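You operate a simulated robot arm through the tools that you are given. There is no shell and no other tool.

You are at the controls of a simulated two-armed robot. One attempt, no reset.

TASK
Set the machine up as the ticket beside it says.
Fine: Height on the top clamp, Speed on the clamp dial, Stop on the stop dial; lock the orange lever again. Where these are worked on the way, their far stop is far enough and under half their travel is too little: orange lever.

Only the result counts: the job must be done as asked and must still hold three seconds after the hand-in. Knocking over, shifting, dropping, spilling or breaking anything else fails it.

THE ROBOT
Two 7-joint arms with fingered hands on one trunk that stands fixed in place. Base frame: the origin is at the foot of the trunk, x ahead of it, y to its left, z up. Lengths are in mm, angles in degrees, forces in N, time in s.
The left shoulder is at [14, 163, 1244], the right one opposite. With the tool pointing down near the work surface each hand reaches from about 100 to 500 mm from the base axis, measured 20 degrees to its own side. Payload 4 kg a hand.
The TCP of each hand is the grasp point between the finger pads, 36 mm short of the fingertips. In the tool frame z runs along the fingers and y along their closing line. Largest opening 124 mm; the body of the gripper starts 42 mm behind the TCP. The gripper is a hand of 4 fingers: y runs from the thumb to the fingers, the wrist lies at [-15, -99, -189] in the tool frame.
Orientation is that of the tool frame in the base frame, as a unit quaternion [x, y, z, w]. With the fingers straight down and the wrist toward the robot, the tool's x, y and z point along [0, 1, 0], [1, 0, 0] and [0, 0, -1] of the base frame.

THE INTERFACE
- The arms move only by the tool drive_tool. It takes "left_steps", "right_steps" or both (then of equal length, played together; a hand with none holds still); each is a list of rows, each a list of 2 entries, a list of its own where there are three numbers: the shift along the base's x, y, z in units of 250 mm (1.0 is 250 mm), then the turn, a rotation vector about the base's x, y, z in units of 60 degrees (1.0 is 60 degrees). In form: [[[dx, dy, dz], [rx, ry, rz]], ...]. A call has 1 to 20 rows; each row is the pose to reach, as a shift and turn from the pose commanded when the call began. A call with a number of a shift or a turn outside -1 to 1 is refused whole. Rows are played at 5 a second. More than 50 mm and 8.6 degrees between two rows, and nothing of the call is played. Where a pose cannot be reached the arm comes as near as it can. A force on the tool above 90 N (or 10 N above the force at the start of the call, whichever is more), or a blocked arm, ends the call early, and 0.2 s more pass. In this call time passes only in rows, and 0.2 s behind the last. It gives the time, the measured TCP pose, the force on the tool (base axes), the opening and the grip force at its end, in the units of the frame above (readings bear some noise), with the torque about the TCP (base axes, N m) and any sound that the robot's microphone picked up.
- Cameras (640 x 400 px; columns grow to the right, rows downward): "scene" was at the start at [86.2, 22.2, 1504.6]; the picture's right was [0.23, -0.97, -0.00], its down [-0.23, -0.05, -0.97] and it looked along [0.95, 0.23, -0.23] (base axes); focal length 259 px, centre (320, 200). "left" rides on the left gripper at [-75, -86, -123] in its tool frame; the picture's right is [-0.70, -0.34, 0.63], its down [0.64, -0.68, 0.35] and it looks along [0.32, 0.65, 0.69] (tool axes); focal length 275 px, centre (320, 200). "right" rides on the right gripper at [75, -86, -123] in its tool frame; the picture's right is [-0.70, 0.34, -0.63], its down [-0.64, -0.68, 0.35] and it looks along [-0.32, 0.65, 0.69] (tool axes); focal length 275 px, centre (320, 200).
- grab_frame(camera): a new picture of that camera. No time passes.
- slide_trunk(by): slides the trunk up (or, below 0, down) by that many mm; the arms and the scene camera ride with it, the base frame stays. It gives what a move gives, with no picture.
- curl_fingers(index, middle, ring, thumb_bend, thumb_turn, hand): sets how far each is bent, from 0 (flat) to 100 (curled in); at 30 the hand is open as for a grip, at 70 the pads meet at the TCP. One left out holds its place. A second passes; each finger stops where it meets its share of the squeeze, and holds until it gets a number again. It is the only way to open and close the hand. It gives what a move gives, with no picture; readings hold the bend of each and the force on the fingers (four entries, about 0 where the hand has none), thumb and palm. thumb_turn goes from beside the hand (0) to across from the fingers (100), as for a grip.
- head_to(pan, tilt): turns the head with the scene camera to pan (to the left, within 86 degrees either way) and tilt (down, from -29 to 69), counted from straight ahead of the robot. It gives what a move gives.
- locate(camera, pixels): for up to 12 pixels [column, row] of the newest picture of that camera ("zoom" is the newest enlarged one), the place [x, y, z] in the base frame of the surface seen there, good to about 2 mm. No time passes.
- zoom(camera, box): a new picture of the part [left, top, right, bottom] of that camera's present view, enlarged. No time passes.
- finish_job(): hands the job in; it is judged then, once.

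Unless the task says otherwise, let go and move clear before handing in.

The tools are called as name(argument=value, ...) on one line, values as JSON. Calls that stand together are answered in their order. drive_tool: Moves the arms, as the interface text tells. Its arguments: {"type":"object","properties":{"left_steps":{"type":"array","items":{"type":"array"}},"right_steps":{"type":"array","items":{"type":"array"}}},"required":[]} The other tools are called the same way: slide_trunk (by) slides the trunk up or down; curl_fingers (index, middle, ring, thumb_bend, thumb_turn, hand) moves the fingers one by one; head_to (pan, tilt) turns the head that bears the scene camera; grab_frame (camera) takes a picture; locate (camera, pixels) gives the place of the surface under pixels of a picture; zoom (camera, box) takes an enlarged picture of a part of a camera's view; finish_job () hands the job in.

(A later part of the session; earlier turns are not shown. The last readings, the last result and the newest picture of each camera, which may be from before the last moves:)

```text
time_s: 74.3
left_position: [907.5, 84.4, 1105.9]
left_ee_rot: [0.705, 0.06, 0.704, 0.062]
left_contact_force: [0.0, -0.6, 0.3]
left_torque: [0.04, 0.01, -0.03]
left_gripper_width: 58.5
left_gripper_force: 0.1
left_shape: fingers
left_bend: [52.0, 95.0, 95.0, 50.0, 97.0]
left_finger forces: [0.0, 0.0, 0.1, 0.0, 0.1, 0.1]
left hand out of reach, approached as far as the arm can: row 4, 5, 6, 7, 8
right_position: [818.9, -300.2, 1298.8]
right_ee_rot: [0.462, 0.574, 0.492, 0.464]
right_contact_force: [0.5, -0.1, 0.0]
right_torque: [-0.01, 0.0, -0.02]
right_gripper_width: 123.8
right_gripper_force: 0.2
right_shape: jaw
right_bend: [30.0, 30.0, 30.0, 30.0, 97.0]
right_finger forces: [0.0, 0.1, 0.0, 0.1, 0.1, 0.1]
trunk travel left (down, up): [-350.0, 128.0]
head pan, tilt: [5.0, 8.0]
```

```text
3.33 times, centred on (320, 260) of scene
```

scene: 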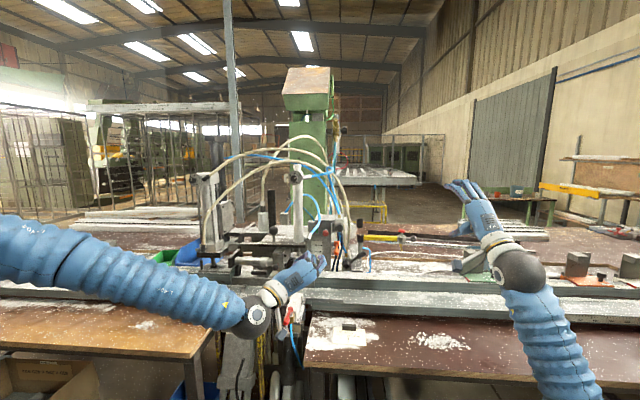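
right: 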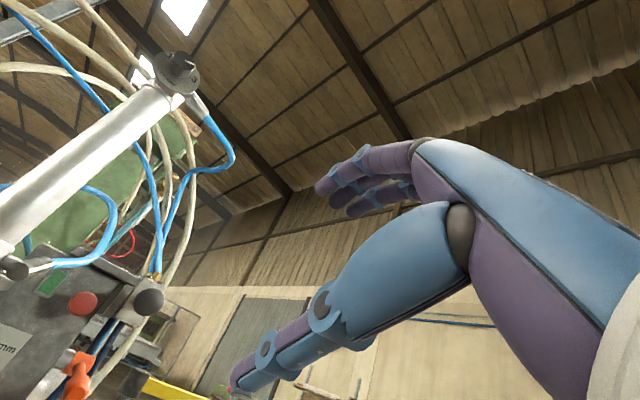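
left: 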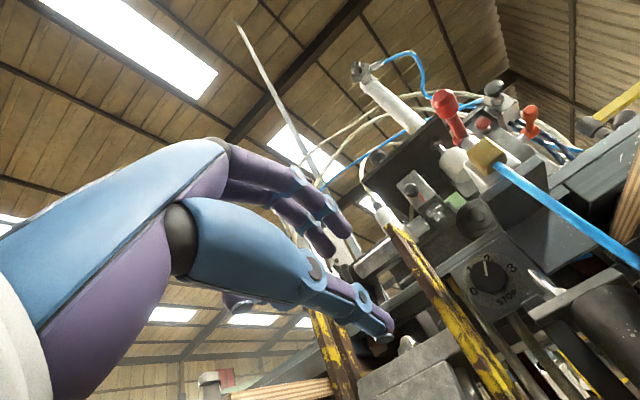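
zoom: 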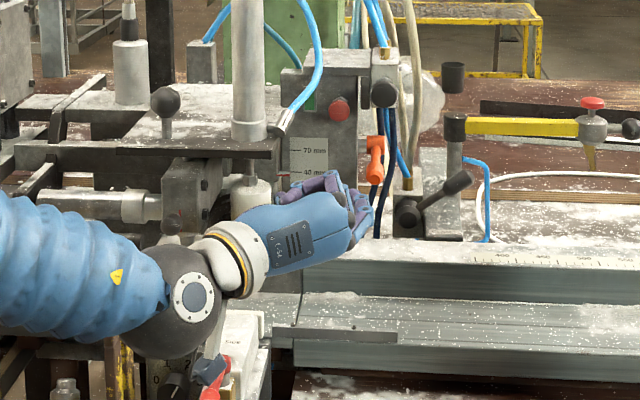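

Roll 80° limits the reach (907 instead of 959). I'll lower the roll to about 35°, which costs less reach, and advance again.

drive_tool(left_steps=[[[-0.05, 0, 0.02], [-0.13, 0, 0]], [[-0.05, 0, 0.02], [-0.26, 0, 0]], [[-0.05, -0.03, 0.0], [-0.39, 0, 0]], [[-0.0, -0.08, -0.03], [-0.52, 0, 0]], [[0.05, -0.12, -0.07], [-0.65, 0, 0]], [[0.12, -0.16, -0.12], [-0.75, 0, 0]], [[0.2, -0.19, -0.16], [-0.75, 0, 0]]])

grab_frame(camera="scene")

zoom(camera="left", box=[220, 140, 540, 340])

```text
time_s: 75.9
left_position: [879.8, 122.2, 1139.3]
left_ee_rot: [0.627, 0.327, 0.626, 0.328]
left_contact_force: [0.8, -0.3, 0.6]
left_torque: [0.01, -0.03, -0.02]
left_gripper_width: 58.8
left_gripper_force: 0.0
left_shape: fingers
left_bend: [52.0, 95.0, 95.0, 50.0, 97.0]
left_finger forces: [0.1, 0.1, 0.0, 0.1, 0.1, 0.0]
left hand out of reach, approached as far as the arm can: row 2, 3, 4, 5, 6, 7
right_position: [817.9, -299.1, 1299.4]
right_ee_rot: [0.462, 0.573, 0.492, 0.464]
right_contact_force: [-0.8, 0.3, 0.9]
right_torque: [0.02, 0.01, 0.0]
right_gripper_width: 124.2
right_gripper_force: 0.0
right_shape: jaw
right_bend: [30.0, 30.0, 30.0, 30.0, 97.0]
right_finger forces: [0.1, 0.0, 0.0, 0.0, 0.1, 0.0]
trunk travel left (down, up): [-350.0, 128.0]
head pan, tilt: [5.0, 8.0]
```

```text
taken
```

scene: 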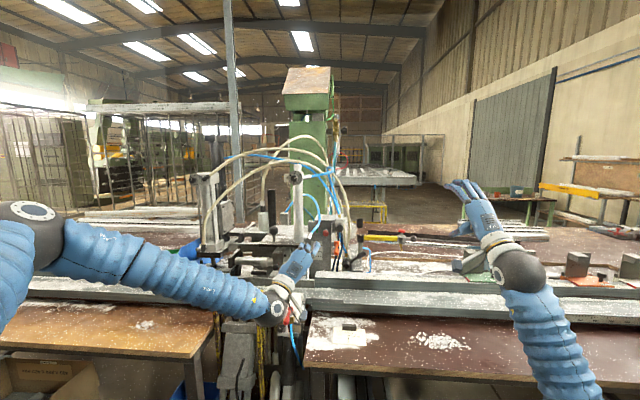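

```text
2.00 times, centred on (380, 240) of left
```

zoom: 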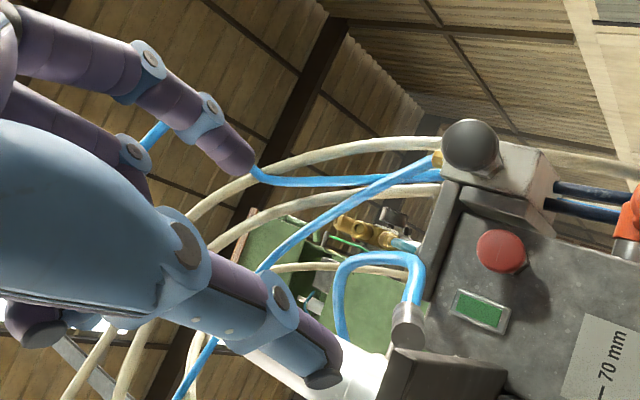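

The forearm comes from far left, so a hand pointing straight ahead needs too much wrist bend. I'll yaw the hand inward by about 30° (pointing forward-right), which should free the reach.

drive_tool(left_steps=[[[0, 0, 0], [0, 0, -0.125]], [[0, 0, 0], [0, 0, -0.25]], [[0, 0, 0], [0, 0, -0.375]], [[0, 0, 0], [0, 0, -0.5]], [[0.05, -0.1, -0.06], [0, 0, -0.5]], [[0.1, -0.2, -0.12], [0, 0, -0.5]]])

grab_frame(camera="scene")

```text
time_s: 77.3
left_position: [881.7, 100.8, 1134.0]
left_ee_rot: [0.69, 0.154, 0.521, 0.478]
left_contact_force: [0.4, -0.6, 0.1]
left_torque: [0.0, 0.02, -0.03]
left_gripper_width: 58.4
left_gripper_force: 0.1
left_shape: fingers
left_bend: [52.0, 95.0, 95.0, 50.0, 97.0]
left_finger forces: [0.0, 0.0, 0.1, 0.0, 0.1, 0.0]
left hand out of reach, approached as far as the arm can: row 5, 6
right_position: [818.7, -299.6, 1299.8]
right_ee_rot: [0.461, 0.574, 0.493, 0.464]
right_contact_force: [1.0, 1.0, 0.4]
right_torque: [-0.01, -0.03, -0.01]
right_gripper_width: 124.3
right_gripper_force: 0.0
right_shape: jaw
right_bend: [30.0, 30.0, 30.0, 30.0, 97.0]
right_finger forces: [0.0, 0.0, 0.1, 0.0, 0.0, 0.0]
trunk travel left (down, up): [-350.0, 128.0]
head pan, tilt: [5.0, 8.0]
```

```text
taken
```

scene: 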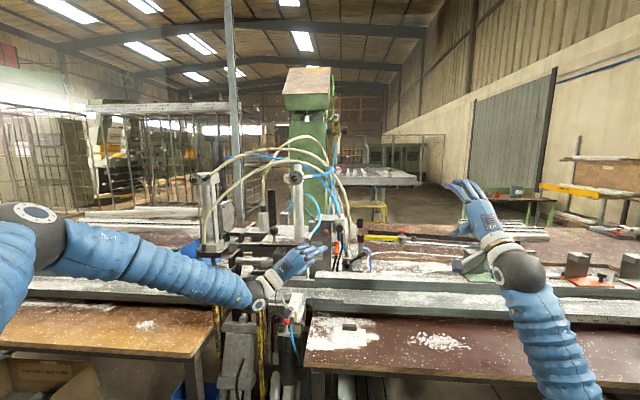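

Working out the geometry, a neutral wrist means the palm rises about 50° from the forearm, so the natural pose for reaching this lever is roll ≈85° with the fingers yawed about 30° to the left. I'll reorient to that while backed off a little.

drive_tool(left_steps=[[[-0.05, -0.02, 0], [0.0872, 0, 0.0933]], [[-0.1, -0.04, 0], [0.1744, 0, 0.1866]], [[-0.15, -0.06, 0], [0.2616, 0, 0.28]], [[-0.2, -0.08, 0], [0.3488, 0, 0.3732]], [[-0.25, -0.1, 0], [0.436, 0, 0.4665]], [[-0.25, -0.12, 0], [0.5232, 0, 0.56]], [[-0.25, -0.15, -0.02], [0.61, 0, 0.653]], [[-0.25, -0.18, -0.05], [0.6976, 0, 0.7464]], [[-0.25, -0.21, -0.08], [0.785, 0, 0.84]], [[-0.25, -0.24, -0.1], [0.872, 0, 0.933]]])

grab_frame(camera="scene")

grab_frame(camera="left")

```text
time_s: 79.5
left_position: [798.7, 97.7, 1135.2]
left_ee_rot: [0.675, 0.211, 0.69, -0.153]
left_contact_force: [1.2, -0.3, -0.5]
left_torque: [0.02, 0.02, -0.01]
left_gripper_width: 58.8
left_gripper_force: 0.1
left_shape: fingers
left_bend: [52.0, 95.0, 95.0, 50.0, 97.0]
left_finger forces: [0.1, 0.1, 0.0, 0.0, 0.0, 0.1]
left hand out of reach, approached as far as the arm can: row 8, 9, 10
right_position: [819.1, -300.3, 1300.2]
right_ee_rot: [0.463, 0.573, 0.492, 0.465]
right_contact_force: [0.0, 0.3, 0.0]
right_torque: [0.01, 0.01, 0.0]
right_gripper_width: 123.7
right_gripper_force: 0.0
right_shape: jaw
right_bend: [30.0, 30.0, 30.0, 30.0, 97.0]
right_finger forces: [0.0, 0.0, 0.1, 0.0, 0.1, 0.0]
trunk travel left (down, up): [-350.0, 128.0]
head pan, tilt: [5.0, 8.0]
```

```text
taken
```

scene: 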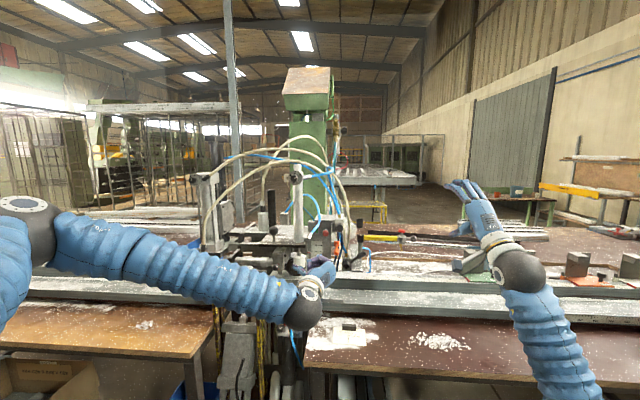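

```text
taken
```

left: 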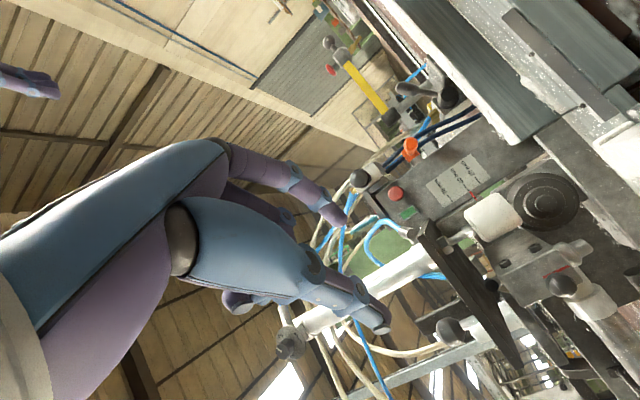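

The orientation was reached. I'll try moving forward toward the lever from here.

drive_tool(left_steps=[[[0.1, -0.03, -0.03], [0, 0, 0]], [[0.2, -0.06, -0.06], [0, 0, 0]], [[0.3, -0.1, -0.1], [0, 0, 0]], [[0.4, -0.15, -0.14], [0, 0, 0]], [[0.5, -0.2, -0.18], [0, 0, 0]]])

grab_frame(camera="scene")

```text
time_s: 80.7
left_position: [871.4, 129.7, 1134.0]
left_ee_rot: [0.675, 0.211, 0.69, -0.153]
left_contact_force: [-0.1, -0.1, -0.4]
left_torque: [-0.01, 0.02, -0.04]
left_gripper_width: 58.7
left_gripper_force: 0.2
left_shape: fingers
left_bend: [52.0, 95.0, 95.0, 50.0, 97.0]
left_finger forces: [0.0, 0.1, 0.0, 0.1, 0.1, 0.0]
left hand out of reach, approached as far as the arm can: row 1, 2, 3, 4, 5
right_position: [820.4, -300.8, 1299.0]
right_ee_rot: [0.462, 0.574, 0.492, 0.464]
right_contact_force: [1.0, -0.1, -0.4]
right_torque: [0.01, 0.01, -0.01]
right_gripper_width: 124.1
right_gripper_force: 0.1
right_shape: jaw
right_bend: [30.0, 30.0, 30.0, 30.0, 97.0]
right_finger forces: [0.0, 0.0, 0.0, 0.0, 0.0, 0.0]
trunk travel left (down, up): [-350.0, 128.0]
head pan, tilt: [5.0, 8.0]
```

```text
taken
```

scene: 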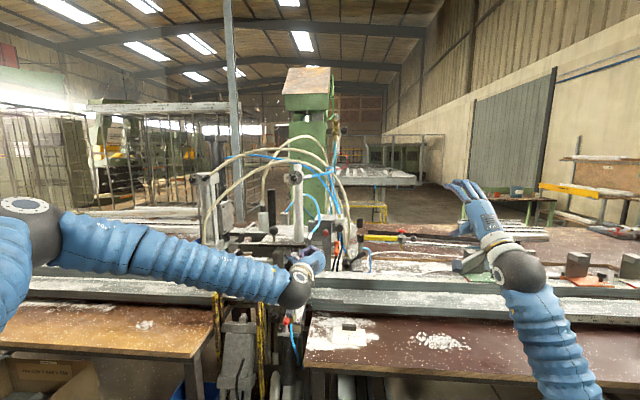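

The left arm won't extend more inboard. I'll measure the true forward reach in free space with the right hand, which has nothing in front of it at (819, −300, 1300).

drive_tool(right_steps=[[[0.1, 0, 0], [0, 0, 0]], [[0.2, 0, 0], [0, 0, 0]], [[0.3, 0, 0], [0, 0, 0]], [[0.4, 0, 0], [0, 0, 0]], [[0.5, 0, 0], [0, 0, 0]], [[0.6, 0, 0], [0, 0, 0]], [[0.7, 0, 0], [0, 0, 0]], [[0.8, 0, 0], [0, 0, 0]]])

grab_frame(camera="scene")

```text
time_s: 82.5
left_position: [871.7, 130.2, 1134.0]
left_ee_rot: [0.676, 0.211, 0.69, -0.153]
left_contact_force: [0.7, -0.6, -0.1]
left_torque: [-0.02, -0.02, -0.03]
left_gripper_width: 58.7
left_gripper_force: 0.1
left_shape: fingers
left_bend: [52.0, 95.0, 95.0, 50.0, 97.0]
left_finger forces: [0.0, 0.1, 0.0, 0.0, 0.0, 0.0]
right_position: [1019.3, -301.9, 1299.3]
right_ee_rot: [0.462, 0.574, 0.492, 0.463]
right_contact_force: [-0.9, -0.1, -0.5]
right_torque: [0.01, -0.02, 0.03]
right_gripper_width: 124.2
right_gripper_force: 0.0
right_shape: jaw
right_bend: [30.0, 30.0, 30.0, 30.0, 97.0]
right_finger forces: [0.1, 0.0, 0.0, 0.0, 0.1, 0.0]
trunk travel left (down, up): [-350.0, 128.0]
head pan, tilt: [5.0, 8.0]
```

```text
taken
```

scene: 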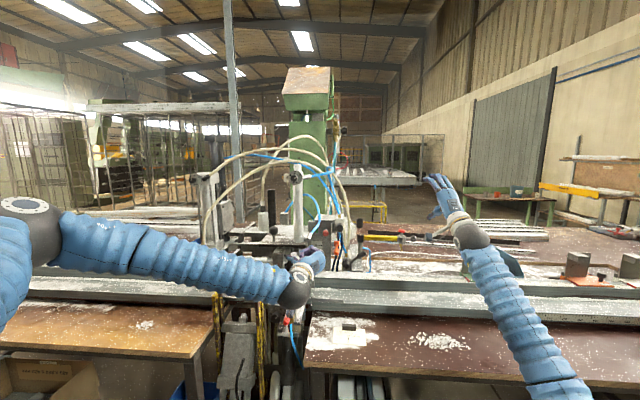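

The right hand reached x=1019 easily in this elbow-low posture. I'll now sweep it inward at this height, over everything except the hoses behind.

drive_tool(right_steps=[[[-0.05, 0.12, -0.05], [0, 0, 0]], [[-0.1, 0.24, -0.1], [0, 0, 0]], [[-0.15, 0.36, -0.15], [0, 0, 0]], [[-0.15, 0.48, -0.2], [0, 0, 0]], [[-0.15, 0.6, -0.25], [0, 0, 0]], [[-0.15, 0.72, -0.3], [0, 0, 0]], [[-0.15, 0.84, -0.35], [0, 0, 0]]])

grab_frame(camera="scene")

```text
time_s: 84.1
left_position: [872.0, 130.5, 1134.8]
left_ee_rot: [0.675, 0.212, 0.69, -0.153]
left_contact_force: [-0.2, -0.2, -1.1]
left_torque: [0.0, 0.01, 0.0]
left_gripper_width: 58.7
left_gripper_force: 0.0
left_shape: fingers
left_bend: [52.0, 95.0, 95.0, 50.0, 97.0]
left_finger forces: [0.0, 0.0, 0.1, 0.0, 0.0, 0.0]
right_position: [1010.0, -162.3, 1228.1]
right_ee_rot: [0.425, 0.612, 0.515, 0.423]
right_contact_force: [-0.8, 0.3, 0.3]
right_torque: [-0.01, -0.01, 0.01]
right_gripper_width: 124.0
right_gripper_force: 0.0
right_shape: jaw
right_bend: [30.0, 30.0, 30.0, 30.0, 97.0]
right_finger forces: [0.0, 0.1, 0.0, 0.0, 0.0, 0.1]
right hand out of reach, approached as far as the arm can: row 1, 2, 3, 4, 5, 6, 7
trunk travel left (down, up): [-350.0, 128.0]
head pan, tilt: [5.0, 8.0]
```

```text
taken
```

scene: 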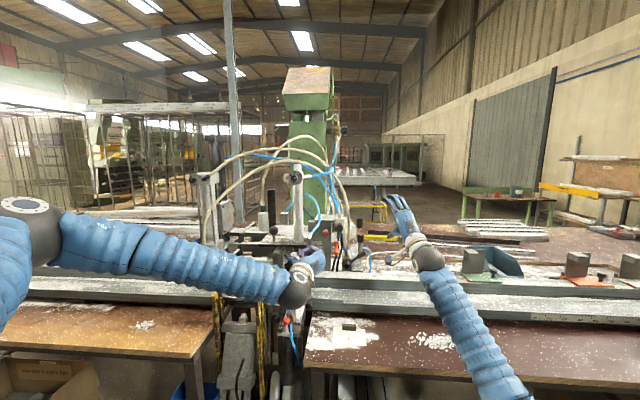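

The right hand is now at (1010, −162, 1228), pointing forward with about 16° yaw to the left, which is usable. I'll continue inward and down with a bit more yaw.

drive_tool(right_steps=[[[-0.02, 0.1, -0.05], [0, 0, 0.04]], [[-0.04, 0.2, -0.1], [0, 0, 0.08]], [[-0.06, 0.3, -0.2], [0, 0, 0.12]], [[-0.08, 0.4, -0.3], [0, 0, 0.16]], [[-0.1, 0.5, -0.4], [0, 0, 0.2]], [[-0.1, 0.6, -0.5], [0, 0, 0.2]]])

grab_frame(camera="scene")

grab_frame(camera="right")

```text
time_s: 85.5
left_position: [873.1, 131.4, 1134.1]
left_ee_rot: [0.675, 0.212, 0.69, -0.152]
left_contact_force: [-0.4, 0.1, -0.3]
left_torque: [0.03, 0.02, -0.03]
left_gripper_width: 58.8
left_gripper_force: 0.1
left_shape: fingers
left_bend: [52.0, 95.0, 95.0, 50.0, 97.0]
left_finger forces: [0.0, 0.1, 0.0, 0.1, 0.0, 0.1]
right_position: [984.0, -14.8, 1100.9]
right_ee_rot: [0.359, 0.653, 0.556, 0.368]
right_contact_force: [0.1, -0.6, -0.8]
right_torque: [0.01, 0.03, 0.0]
right_gripper_width: 123.8
right_gripper_force: 0.0
right_shape: jaw
right_bend: [30.0, 30.0, 30.0, 30.0, 97.0]
right_finger forces: [0.0, 0.1, 0.0, 0.0, 0.0, 0.1]
trunk travel left (down, up): [-350.0, 128.0]
head pan, tilt: [5.0, 8.0]
```

```text
taken
```

scene: 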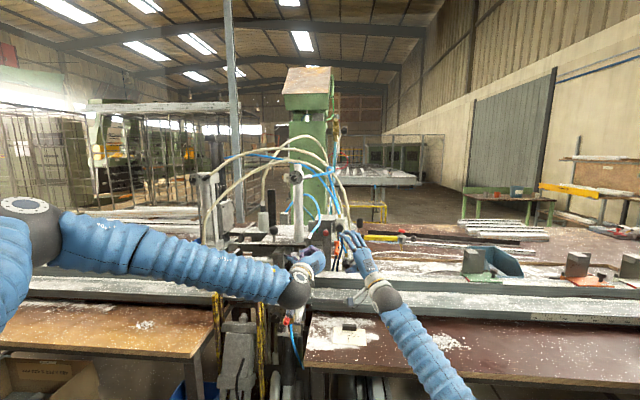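

```text
taken
```

right: 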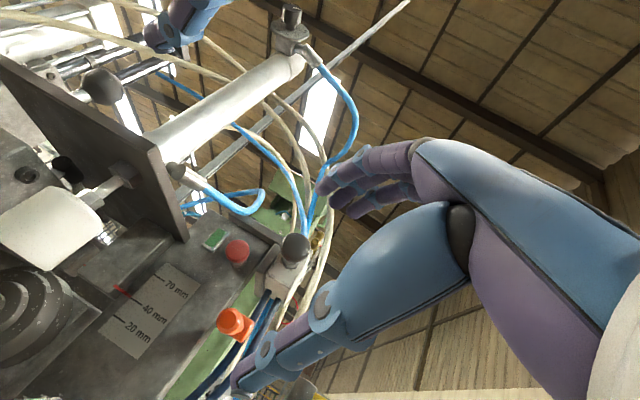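

The right hand now reaches in front of the lever, at (984, −15, 1101) with 28° yaw. Before going further I'll move the left hand out of its way and return it to a straight-ahead pose for the ball knob.

drive_tool(left_steps=[[[-0.08, 0.06, 0], [0, 0, 0]], [[-0.16, 0.14, 0], [-0.115, -0.031, -0.033]], [[-0.24, 0.24, 0], [-0.23, -0.062, -0.067]], [[-0.32, 0.34, 0], [-0.345, -0.093, -0.1]], [[-0.4, 0.44, 0], [-0.46, -0.124, -0.133]], [[-0.45, 0.54, 0], [-0.575, -0.155, -0.167]], [[-0.5, 0.6, 0], [-0.69, -0.185, -0.2]]])

drive_tool(left_steps=[[[0, 0, 0], [-0.115, -0.031, -0.033]], [[0, 0, 0], [-0.23, -0.062, -0.067]], [[0, 0, 0], [-0.345, -0.093, -0.1]], [[0, 0, 0], [-0.46, -0.124, -0.133]], [[0, 0, 0], [-0.575, -0.155, -0.167]], [[0, 0, 0], [-0.69, -0.185, -0.2]]])

zoom(camera="scene", box=[290, 190, 410, 290])

zoom(camera="right", box=[120, 200, 360, 400])

```text
time_s: 87.1
left_position: [746.8, 282.1, 1135.2]
left_ee_rot: [0.635, 0.385, 0.643, 0.187]
left_contact_force: [0.8, 0.4, 0.5]
left_torque: [-0.02, 0.01, -0.02]
left_gripper_width: 58.6
left_gripper_force: 0.0
left_shape: fingers
left_bend: [52.0, 95.0, 95.0, 50.0, 97.0]
left_finger forces: [0.0, 0.0, 0.0, 0.0, 0.0, 0.1]
right_position: [983.0, -15.0, 1101.0]
right_ee_rot: [0.359, 0.653, 0.556, 0.368]
right_contact_force: [0.1, 0.3, 0.5]
right_torque: [0.03, 0.0, 0.02]
right_gripper_width: 124.3
right_gripper_force: 0.1
right_shape: jaw
right_bend: [30.0, 30.0, 30.0, 30.0, 97.0]
right_finger forces: [0.0, 0.0, 0.0, 0.0, 0.1, 0.0]
trunk travel left (down, up): [-350.0, 128.0]
head pan, tilt: [5.0, 8.0]
```

```text
time_s: 88.5
left_position: [747.6, 282.1, 1133.5]
left_ee_rot: [0.5, 0.501, 0.5, 0.499]
left_contact_force: [-0.1, 0.5, 0.4]
left_torque: [-0.03, -0.03, -0.01]
left_gripper_width: 58.8
left_gripper_force: 0.1
left_shape: fingers
left_bend: [52.0, 95.0, 95.0, 50.0, 97.0]
left_finger forces: [0.0, 0.0, 0.0, 0.1, 0.1, 0.0]
right_position: [985.2, -13.4, 1100.2]
right_ee_rot: [0.358, 0.653, 0.558, 0.366]
right_contact_force: [0.2, 0.8, -0.3]
right_torque: [-0.02, 0.0, 0.01]
right_gripper_width: 124.0
right_gripper_force: 0.2
right_shape: jaw
right_bend: [30.0, 30.0, 30.0, 30.0, 97.0]
right_finger forces: [0.0, 0.1, 0.1, 0.0, 0.1, 0.0]
trunk travel left (down, up): [-350.0, 128.0]
head pan, tilt: [5.0, 8.0]
```

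```text
4.00 times, centred on (350, 240) of scene
```

zoom: 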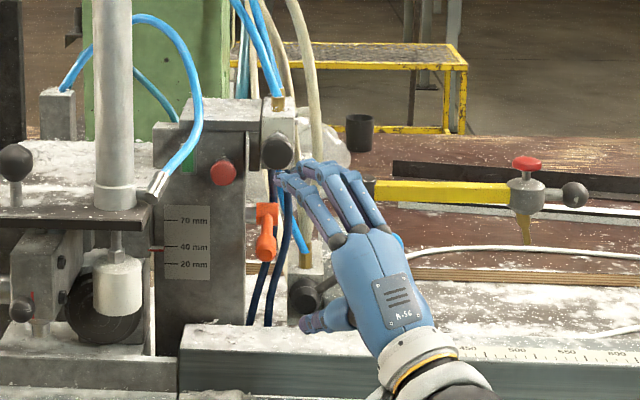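

```text
2.00 times, centred on (240, 300) of right
```

zoom: 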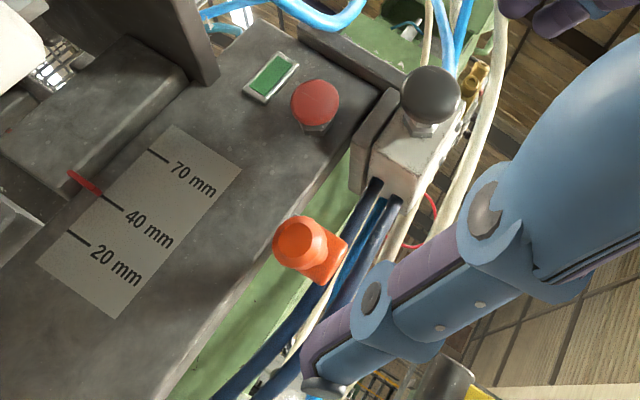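

I have a clear view: the orange handle end is at zoom (300, 245). I'll shape the right hand to straddle it, with the index above, the thumb below and the other fingers curled, and advance around the handle.

curl_fingers(hand="right", index=48, middle=95, ring=95, thumb_bend=48)

drive_tool(right_steps=[[[0, 0, -0.06], [0, 0, 0]], [[0, 0.02, -0.12], [0, 0, 0]], [[0.1, 0.05, -0.12], [0, 0, 0]], [[0.2, 0.08, -0.12], [0, 0, 0]], [[0.28, 0.106, -0.12], [0, 0, 0]]])

zoom(camera="right", box=[120, 160, 400, 360])

zoom(camera="scene", box=[310, 200, 390, 260])

```text
time_s: 89.5
left_position: [747.3, 282.2, 1133.5]
left_ee_rot: [0.5, 0.501, 0.501, 0.498]
left_contact_force: [0.0, -0.2, 0.0]
left_torque: [-0.04, 0.01, -0.01]
left_gripper_width: 58.7
left_gripper_force: 0.0
left_shape: fingers
left_bend: [52.0, 95.0, 95.0, 50.0, 97.0]
left_finger forces: [0.1, 0.1, 0.0, 0.0, 0.0, 0.1]
right_position: [983.1, -15.1, 1101.6]
right_ee_rot: [0.36, 0.652, 0.557, 0.368]
right_contact_force: [-0.1, 0.2, -0.4]
right_torque: [-0.02, -0.02, 0.01]
right_gripper_width: 68.6
right_gripper_force: 0.0
right_shape: fingers
right_bend: [48.0, 95.0, 95.0, 48.0, 97.0]
right_finger forces: [0.0, 0.0, 0.0, 0.0, 0.1, 0.1]
trunk travel left (down, up): [-350.0, 128.0]
head pan, tilt: [5.0, 8.0]
```

```text
time_s: 90.7
left_position: [749.1, 282.7, 1132.5]
left_ee_rot: [0.5, 0.501, 0.501, 0.498]
left_contact_force: [-0.2, 0.4, 0.9]
left_torque: [0.0, 0.0, -0.01]
left_gripper_width: 58.5
left_gripper_force: 0.1
left_shape: fingers
left_bend: [52.0, 95.0, 95.0, 50.0, 97.0]
left_finger forces: [0.0, 0.0, 0.1, 0.0, 0.1, 0.1]
right_position: [1054.4, 11.7, 1070.4]
right_ee_rot: [0.359, 0.653, 0.556, 0.367]
right_contact_force: [0.5, 0.6, -0.1]
right_torque: [0.02, -0.01, 0.04]
right_gripper_width: 68.6
right_gripper_force: 0.2
right_shape: fingers
right_bend: [48.0, 95.0, 95.0, 48.0, 97.0]
right_finger forces: [0.0, 0.0, 0.0, 0.1, 0.0, 0.0]
trunk travel left (down, up): [-350.0, 128.0]
head pan, tilt: [5.0, 8.0]
```

```text
2.00 times, centred on (260, 260) of right
```

zoom: 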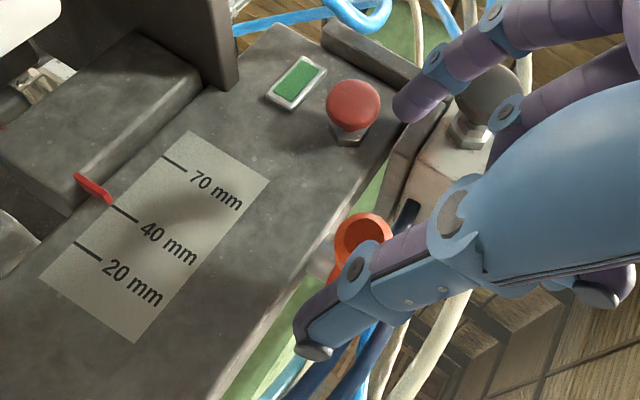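

```text
6.67 times, centred on (350, 230) of scene
```

zoom: 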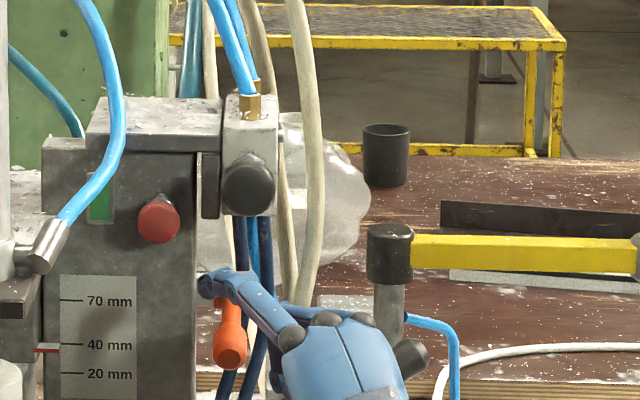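

I'll measure where the index tip, thumb tip and handle end are.

locate(camera="right", pixels=[[302, 212], [304, 208], [255, 333], [262, 322], [281, 277], [272, 281], [290, 280], [280, 292]])

locate(camera="zoom", pixels=[[208, 285], [230, 355], [225, 285], [235, 310]])

```text
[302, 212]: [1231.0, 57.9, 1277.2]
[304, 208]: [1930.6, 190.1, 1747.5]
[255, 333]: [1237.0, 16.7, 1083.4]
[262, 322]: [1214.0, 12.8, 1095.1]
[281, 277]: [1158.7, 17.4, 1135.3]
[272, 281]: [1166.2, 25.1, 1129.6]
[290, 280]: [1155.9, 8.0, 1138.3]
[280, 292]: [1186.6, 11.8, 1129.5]
```

```text
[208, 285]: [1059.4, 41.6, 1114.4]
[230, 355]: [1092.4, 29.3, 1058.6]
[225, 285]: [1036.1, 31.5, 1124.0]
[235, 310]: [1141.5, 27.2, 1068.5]
```

grab_frame(camera="right")

locate(camera="right", pixels=[[302, 212], [306, 208], [255, 333], [262, 322], [281, 277], [272, 281], [288, 272], [280, 288], [290, 282]])

```text
taken
```

right: 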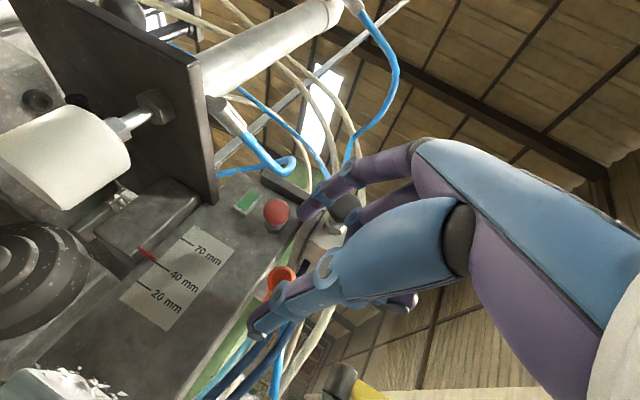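

```text
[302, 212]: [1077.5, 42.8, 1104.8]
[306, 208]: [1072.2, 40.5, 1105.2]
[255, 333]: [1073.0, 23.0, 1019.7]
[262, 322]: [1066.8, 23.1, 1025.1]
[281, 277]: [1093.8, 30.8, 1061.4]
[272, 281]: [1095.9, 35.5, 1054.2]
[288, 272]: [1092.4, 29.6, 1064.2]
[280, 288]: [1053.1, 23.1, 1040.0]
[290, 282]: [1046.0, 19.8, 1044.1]
```

The index (z≈1103) and thumb (z≈1021) straddle the handle at z≈1061. I'll advance 28 mm along the handle, then lower gently until the index touches the top of the handle.

drive_tool(right_steps=[[[0.06, -0.01, 0], [0, 0, 0]], [[0.112, -0.01, 0], [0, 0, 0]], [[0.112, -0.01, -0.05], [0, 0, 0]], [[0.112, -0.01, -0.09], [0, 0, 0]], [[0.112, -0.01, -0.11], [0, 0, 0]]])

zoom(camera="right", box=[120, 160, 400, 360])

zoom(camera="scene", box=[310, 200, 390, 260])

```text
time_s: 91.9
left_position: [747.3, 281.9, 1133.7]
left_ee_rot: [0.5, 0.501, 0.501, 0.498]
left_contact_force: [0.0, -0.2, 0.3]
left_torque: [0.02, 0.01, -0.02]
left_gripper_width: 59.0
left_gripper_force: 0.0
left_shape: fingers
left_bend: [52.0, 95.0, 95.0, 50.0, 97.0]
left_finger forces: [0.0, 0.0, 0.0, 0.1, 0.0, 0.0]
right_position: [1081.5, 10.6, 1045.4]
right_ee_rot: [0.359, 0.653, 0.557, 0.367]
right_contact_force: [-0.5, -0.3, -0.9]
right_torque: [-0.05, 0.0, -0.01]
right_gripper_width: 68.3
right_gripper_force: 0.0
right_shape: fingers
right_bend: [48.0, 95.0, 95.0, 48.0, 97.0]
right_finger forces: [0.0, 0.1, 0.0, 0.0, 0.1, 0.0]
trunk travel left (down, up): [-350.0, 128.0]
head pan, tilt: [5.0, 8.0]
```

```text
2.00 times, centred on (260, 260) of right
```

zoom: 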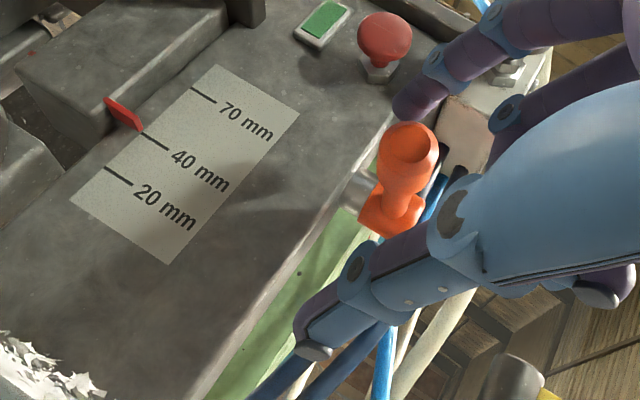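

```text
6.67 times, centred on (350, 230) of scene
```

zoom: 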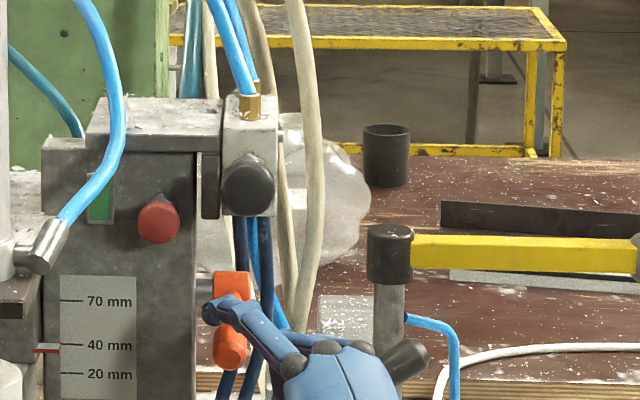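

The index is resting just above the handle. I'll push down a few mm and watch the force.

drive_tool(right_steps=[[[0, 0, -0.02], [0, 0, 0]], [[0, 0, -0.04], [0, 0, 0]]])

zoom(camera="right", box=[120, 160, 400, 360])

```text
time_s: 92.5
left_position: [747.6, 283.6, 1133.1]
left_ee_rot: [0.501, 0.501, 0.501, 0.498]
left_contact_force: [-0.2, -0.1, -0.4]
left_torque: [-0.03, -0.01, 0.05]
left_gripper_width: 58.8
left_gripper_force: 0.0
left_shape: fingers
left_bend: [52.0, 95.0, 95.0, 50.0, 97.0]
left_finger forces: [0.0, 0.1, 0.0, 0.0, 0.1, 0.1]
right_position: [1080.3, 10.2, 1035.5]
right_ee_rot: [0.358, 0.653, 0.557, 0.367]
right_contact_force: [0.3, 0.4, -1.3]
right_torque: [-0.01, -0.03, 0.01]
right_gripper_width: 70.0
right_gripper_force: 0.5
right_shape: fingers
right_bend: [47.0, 95.0, 95.0, 48.0, 97.0]
right_finger forces: [0.7, 0.0, 0.0, 0.0, 0.1, 0.0]
trunk travel left (down, up): [-350.0, 128.0]
head pan, tilt: [5.0, 8.0]
```

```text
2.00 times, centred on (260, 260) of right
```

zoom: 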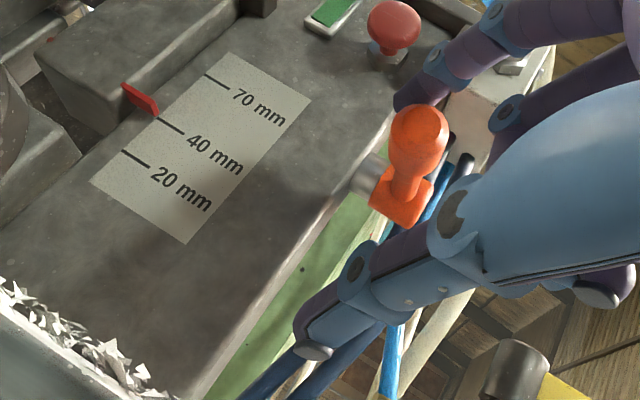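

Contact is beginning (0.7 N on the index). I'll push 10 mm more.

drive_tool(right_steps=[[[0, 0, -0.02], [0, 0, 0]], [[0, 0, -0.04], [0, 0, 0]]])

zoom(camera="right", box=[120, 160, 400, 360])

zoom(camera="scene", box=[310, 200, 390, 260])

```text
time_s: 93.1
left_position: [747.6, 282.3, 1132.8]
left_ee_rot: [0.5, 0.501, 0.501, 0.498]
left_contact_force: [-0.6, -0.2, -0.2]
left_torque: [-0.03, 0.02, -0.01]
left_gripper_width: 58.5
left_gripper_force: 0.1
left_shape: fingers
left_bend: [52.0, 95.0, 95.0, 50.0, 97.0]
left_finger forces: [0.0, 0.0, 0.0, 0.0, 0.1, 0.0]
right_position: [1081.8, 9.2, 1025.0]
right_ee_rot: [0.36, 0.652, 0.556, 0.368]
right_contact_force: [1.6, 0.7, 1.0]
right_torque: [0.01, -0.02, -0.01]
right_gripper_width: 70.6
right_gripper_force: 0.7
right_shape: fingers
right_bend: [47.0, 95.0, 95.0, 48.0, 97.0]
right_finger forces: [1.2, 0.0, 0.1, 0.0, 0.0, 0.1]
trunk travel left (down, up): [-350.0, 128.0]
head pan, tilt: [5.0, 8.0]
```

```text
2.00 times, centred on (260, 260) of right
```

zoom: 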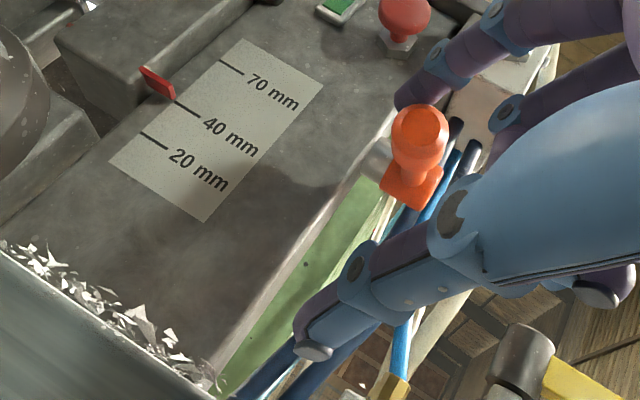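

```text
6.67 times, centred on (350, 230) of scene
```

zoom: 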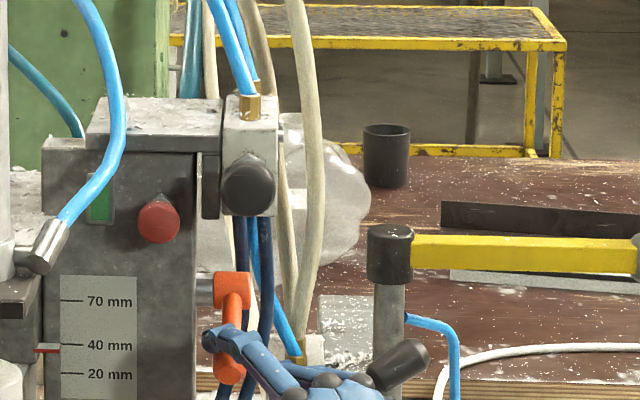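

The lever swings down easily (about 1 N), so down is the unlocking direction. Before going further I'll get the left hand onto the ball knob in case the plate is free to drop, so I'm checking the space around the ball.

zoom(camera="scene", box=[180, 160, 330, 280])

locate(camera="zoom", pixels=[[370, 265], [372, 300], [300, 300], [110, 60], [140, 150], [60, 75], [130, 260], [352, 262], [390, 262], [372, 248], [340, 318], [450, 318]])

```text
3.33 times, centred on (255, 220) of scene
```

zoom: 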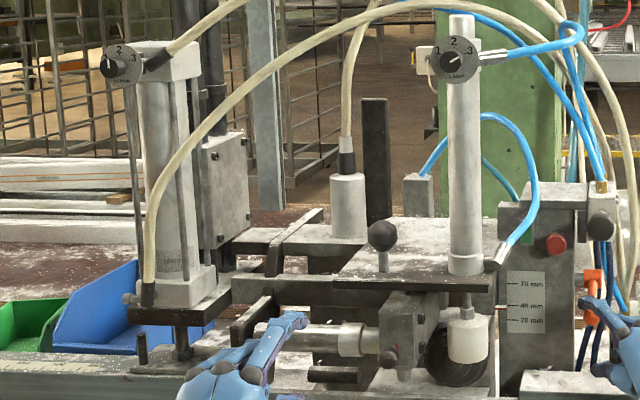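

```text
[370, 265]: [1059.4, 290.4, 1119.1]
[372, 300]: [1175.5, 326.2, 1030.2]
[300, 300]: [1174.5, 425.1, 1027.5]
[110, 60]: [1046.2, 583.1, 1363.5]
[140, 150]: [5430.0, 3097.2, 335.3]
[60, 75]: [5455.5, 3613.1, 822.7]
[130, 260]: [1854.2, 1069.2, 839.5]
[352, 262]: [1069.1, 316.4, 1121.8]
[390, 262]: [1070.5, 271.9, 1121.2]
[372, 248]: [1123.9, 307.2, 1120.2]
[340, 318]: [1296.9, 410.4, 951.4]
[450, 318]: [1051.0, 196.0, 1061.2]
```

locate(camera="zoom", pixels=[[382, 235], [369, 236], [396, 236], [382, 222], [382, 249], [383, 262], [165, 290], [155, 200], [133, 60], [165, 312], [265, 310], [385, 330]])

zoom(camera="scene", box=[255, 215, 295, 240])

locate(camera="zoom", pixels=[[320, 200], [320, 240], [320, 160]])

```text
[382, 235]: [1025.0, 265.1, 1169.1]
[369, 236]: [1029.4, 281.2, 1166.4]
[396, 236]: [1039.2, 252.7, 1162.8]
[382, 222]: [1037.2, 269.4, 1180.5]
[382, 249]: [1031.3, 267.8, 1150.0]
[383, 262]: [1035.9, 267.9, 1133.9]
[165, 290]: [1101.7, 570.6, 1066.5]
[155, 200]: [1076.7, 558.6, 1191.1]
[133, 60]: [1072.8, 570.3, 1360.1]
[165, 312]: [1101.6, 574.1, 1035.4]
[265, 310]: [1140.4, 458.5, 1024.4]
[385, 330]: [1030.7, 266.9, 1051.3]
```

```text
16.00 times, centred on (275, 228) of scene
```

zoom: 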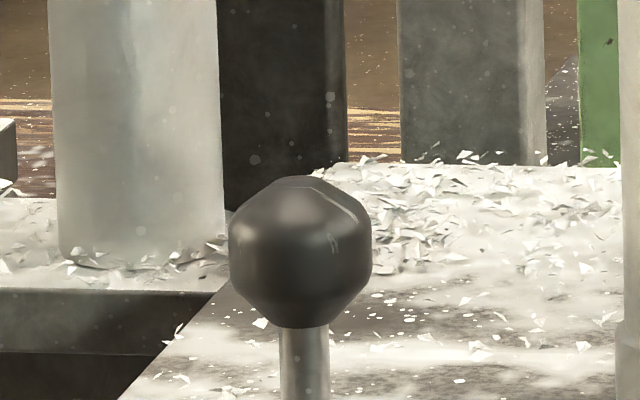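

```text
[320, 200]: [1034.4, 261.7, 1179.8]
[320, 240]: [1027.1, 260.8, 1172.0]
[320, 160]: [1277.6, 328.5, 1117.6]
```

The ball centre is about (1041, 267, 1165) with a radius of 16 mm, on a stem above the plate (z≈1131). I'll roll the left hand to pinch it horizontally, and go to a stand-off first.

drive_tool(left_steps=[[[0.04, -0.01, 0.02], [0.125, 0, 0]], [[0.08, -0.02, 0.04], [0.25, 0, 0]], [[0.12, -0.03, 0.06], [0.375, 0, 0]], [[0.16, -0.04, 0.08], [0.5, 0, 0]], [[0.2, -0.05, 0.1], [0.625, 0, 0]], [[0.24, -0.06, 0.12], [0.75, 0, 0]], [[0.28, -0.07, 0.14], [0.875, 0, 0]], [[0.32, -0.08, 0.144], [1, 0, 0]]])

curl_fingers(hand="left", index=50, middle=50, ring=95, thumb_bend=48)

drive_tool(left_steps=[[[0.1, 0, 0], [0.08, 0, 0]], [[0.2, 0, 0], [0.16, 0, 0]], [[0.3, 0, 0], [0.25, 0, 0]], [[0.4, 0, 0], [0.333, 0, 0]]])

grab_frame(camera="left")

zoom(camera="scene", box=[200, 180, 320, 270])

```text
time_s: 94.9
left_position: [827.3, 263.2, 1170.3]
left_ee_rot: [0.683, 0.183, 0.684, 0.181]
left_contact_force: [0.1, 0.2, 0.2]
left_torque: [0.01, 0.0, 0.01]
left_gripper_width: 58.8
left_gripper_force: 0.1
left_shape: fingers
left_bend: [52.0, 95.0, 95.0, 50.0, 97.0]
left_finger forces: [0.1, 0.0, 0.0, 0.0, 0.0, 0.0]
right_position: [1080.9, 9.9, 1023.7]
right_ee_rot: [0.36, 0.652, 0.557, 0.368]
right_contact_force: [-0.3, 1.1, -0.9]
right_torque: [-0.04, 0.01, 0.03]
right_gripper_width: 69.1
right_gripper_force: 0.1
right_shape: fingers
right_bend: [48.0, 95.0, 95.0, 48.0, 97.0]
right_finger forces: [0.3, 0.1, 0.1, 0.0, 0.0, 0.0]
trunk travel left (down, up): [-350.0, 128.0]
head pan, tilt: [5.0, 8.0]
```

```text
time_s: 95.9
left_position: [827.5, 263.0, 1170.6]
left_ee_rot: [0.682, 0.183, 0.684, 0.182]
left_contact_force: [0.5, 1.2, -0.6]
left_torque: [0.0, 0.03, -0.01]
left_gripper_width: 65.1
left_gripper_force: 0.2
left_shape: fingers
left_bend: [50.0, 50.0, 95.0, 48.0, 97.0]
left_finger forces: [0.0, 0.0, 0.0, 0.0, 0.1, 0.0]
right_position: [1081.6, 9.9, 1025.5]
right_ee_rot: [0.359, 0.653, 0.557, 0.367]
right_contact_force: [1.0, -0.6, 0.7]
right_torque: [-0.02, 0.02, 0.04]
right_gripper_width: 68.5
right_gripper_force: 0.1
right_shape: fingers
right_bend: [48.0, 95.0, 95.0, 48.0, 97.0]
right_finger forces: [0.1, 0.1, 0.0, 0.0, 0.0, 0.0]
trunk travel left (down, up): [-350.0, 128.0]
head pan, tilt: [5.0, 8.0]
```

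```text
time_s: 96.9
left_position: [928.1, 262.7, 1168.1]
left_ee_rot: [0.705, 0.061, 0.704, 0.06]
left_contact_force: [0.2, 0.4, -0.5]
left_torque: [0.02, 0.02, -0.01]
left_gripper_width: 64.9
left_gripper_force: 0.1
left_shape: fingers
left_bend: [50.0, 50.0, 95.0, 48.0, 97.0]
left_finger forces: [0.0, 0.1, 0.1, 0.1, 0.1, 0.1]
right_position: [1081.7, 9.6, 1023.5]
right_ee_rot: [0.359, 0.653, 0.557, 0.367]
right_contact_force: [-0.6, 0.4, -0.1]
right_torque: [0.0, 0.0, 0.01]
right_gripper_width: 68.6
right_gripper_force: 0.2
right_shape: fingers
right_bend: [48.0, 95.0, 95.0, 48.0, 97.0]
right_finger forces: [0.1, 0.0, 0.0, 0.1, 0.0, 0.1]
trunk travel left (down, up): [-350.0, 128.0]
head pan, tilt: [5.0, 8.0]
```

```text
taken
```

left: 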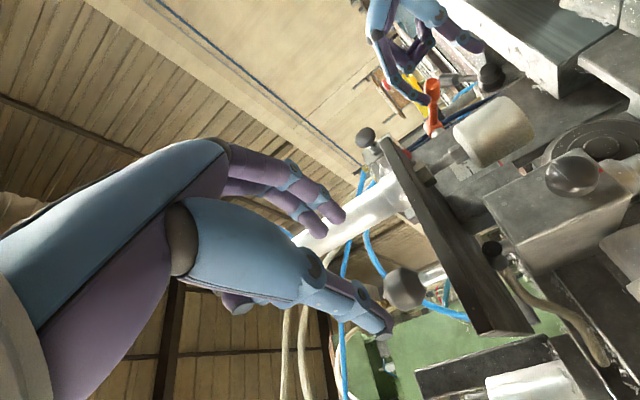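

```text
4.44 times, centred on (260, 225) of scene
```

zoom: 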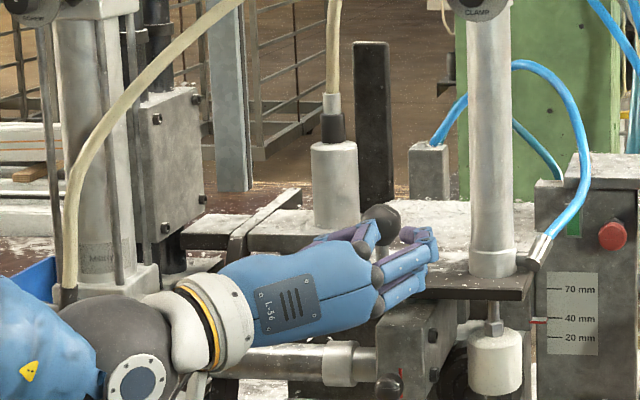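

The reach is fine here. I'll locate the fingertips and the ball in the left picture: ball (403, 288), finger tips (316, 230) and (338, 215), thumb (385, 322).

locate(camera="left", pixels=[[403, 288], [316, 232], [338, 216], [385, 325], [376, 312], [403, 272], [390, 298], [412, 275]])

```text
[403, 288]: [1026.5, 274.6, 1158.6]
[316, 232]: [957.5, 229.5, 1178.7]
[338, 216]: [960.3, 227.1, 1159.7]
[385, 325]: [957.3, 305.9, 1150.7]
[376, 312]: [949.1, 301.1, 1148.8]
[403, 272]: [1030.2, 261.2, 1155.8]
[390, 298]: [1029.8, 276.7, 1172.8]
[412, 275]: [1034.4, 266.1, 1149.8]
```

The ball lies between the fingers and the thumb. I'll advance 92 mm and close.

drive_tool(left_steps=[[[0.1, 0.004, 0], [0, 0, 0]], [[0.2, 0.008, 0], [0, 0, 0]], [[0.28, 0.008, 0], [0, 0, 0]], [[0.33, 0.008, 0], [0, 0, 0]], [[0.37, 0.008, 0], [0, 0, 0]]])

zoom(camera="left", box=[260, 160, 500, 360])

```text
time_s: 98.1
left_position: [1020.5, 264.0, 1167.0]
left_ee_rot: [0.704, 0.062, 0.705, 0.06]
left_contact_force: [0.3, 0.0, 0.1]
left_torque: [0.02, -0.01, 0.01]
left_gripper_width: 65.2
left_gripper_force: 0.0
left_shape: fingers
left_bend: [50.0, 50.0, 95.0, 48.0, 97.0]
left_finger forces: [0.1, 0.0, 0.0, 0.0, 0.0, 0.0]
right_position: [1081.9, 9.8, 1024.6]
right_ee_rot: [0.359, 0.653, 0.557, 0.367]
right_contact_force: [0.0, 0.1, 0.3]
right_torque: [-0.01, 0.0, 0.0]
right_gripper_width: 68.9
right_gripper_force: 0.1
right_shape: fingers
right_bend: [48.0, 95.0, 95.0, 48.0, 97.0]
right_finger forces: [0.0, 0.0, 0.1, 0.1, 0.0, 0.0]
trunk travel left (down, up): [-350.0, 128.0]
head pan, tilt: [5.0, 8.0]
```

```text
2.00 times, centred on (380, 260) of left
```

zoom: 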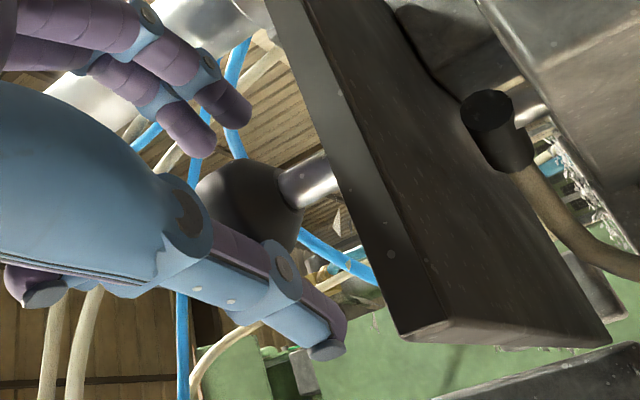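

curl_fingers(hand="left", index=72, middle=72, thumb_bend=62)

zoom(camera="left", box=[260, 160, 500, 360])

```text
time_s: 99.1
left_position: [1019.4, 266.1, 1168.0]
left_ee_rot: [0.703, 0.062, 0.705, 0.061]
left_contact_force: [2.5, 6.8, 0.9]
left_torque: [0.07, -0.01, 0.11]
left_gripper_width: 34.1
left_gripper_force: 15.4
left_shape: fingers
left_bend: [65.0, 66.0, 95.0, 57.0, 97.0]
left_finger forces: [7.7, 6.5, 0.1, 0.0, 17.1, 0.1]
right_position: [1082.0, 10.3, 1024.9]
right_ee_rot: [0.358, 0.654, 0.556, 0.367]
right_contact_force: [-0.7, -0.4, 0.1]
right_torque: [0.02, 0.0, -0.02]
right_gripper_width: 68.5
right_gripper_force: 0.0
right_shape: fingers
right_bend: [48.0, 95.0, 95.0, 48.0, 97.0]
right_finger forces: [0.1, 0.0, 0.0, 0.0, 0.0, 0.0]
trunk travel left (down, up): [-350.0, 128.0]
head pan, tilt: [5.0, 8.0]
```

```text
2.00 times, centred on (380, 260) of left
```

zoom: 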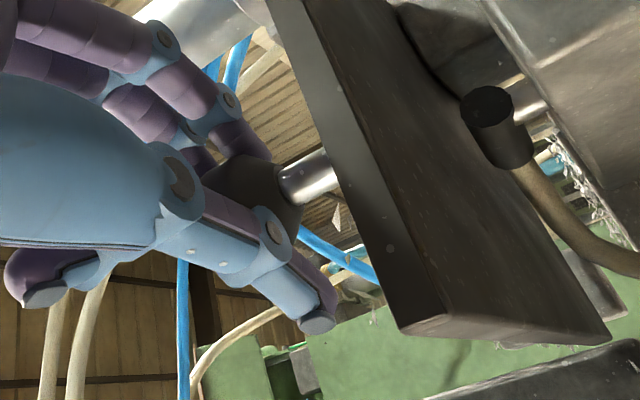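

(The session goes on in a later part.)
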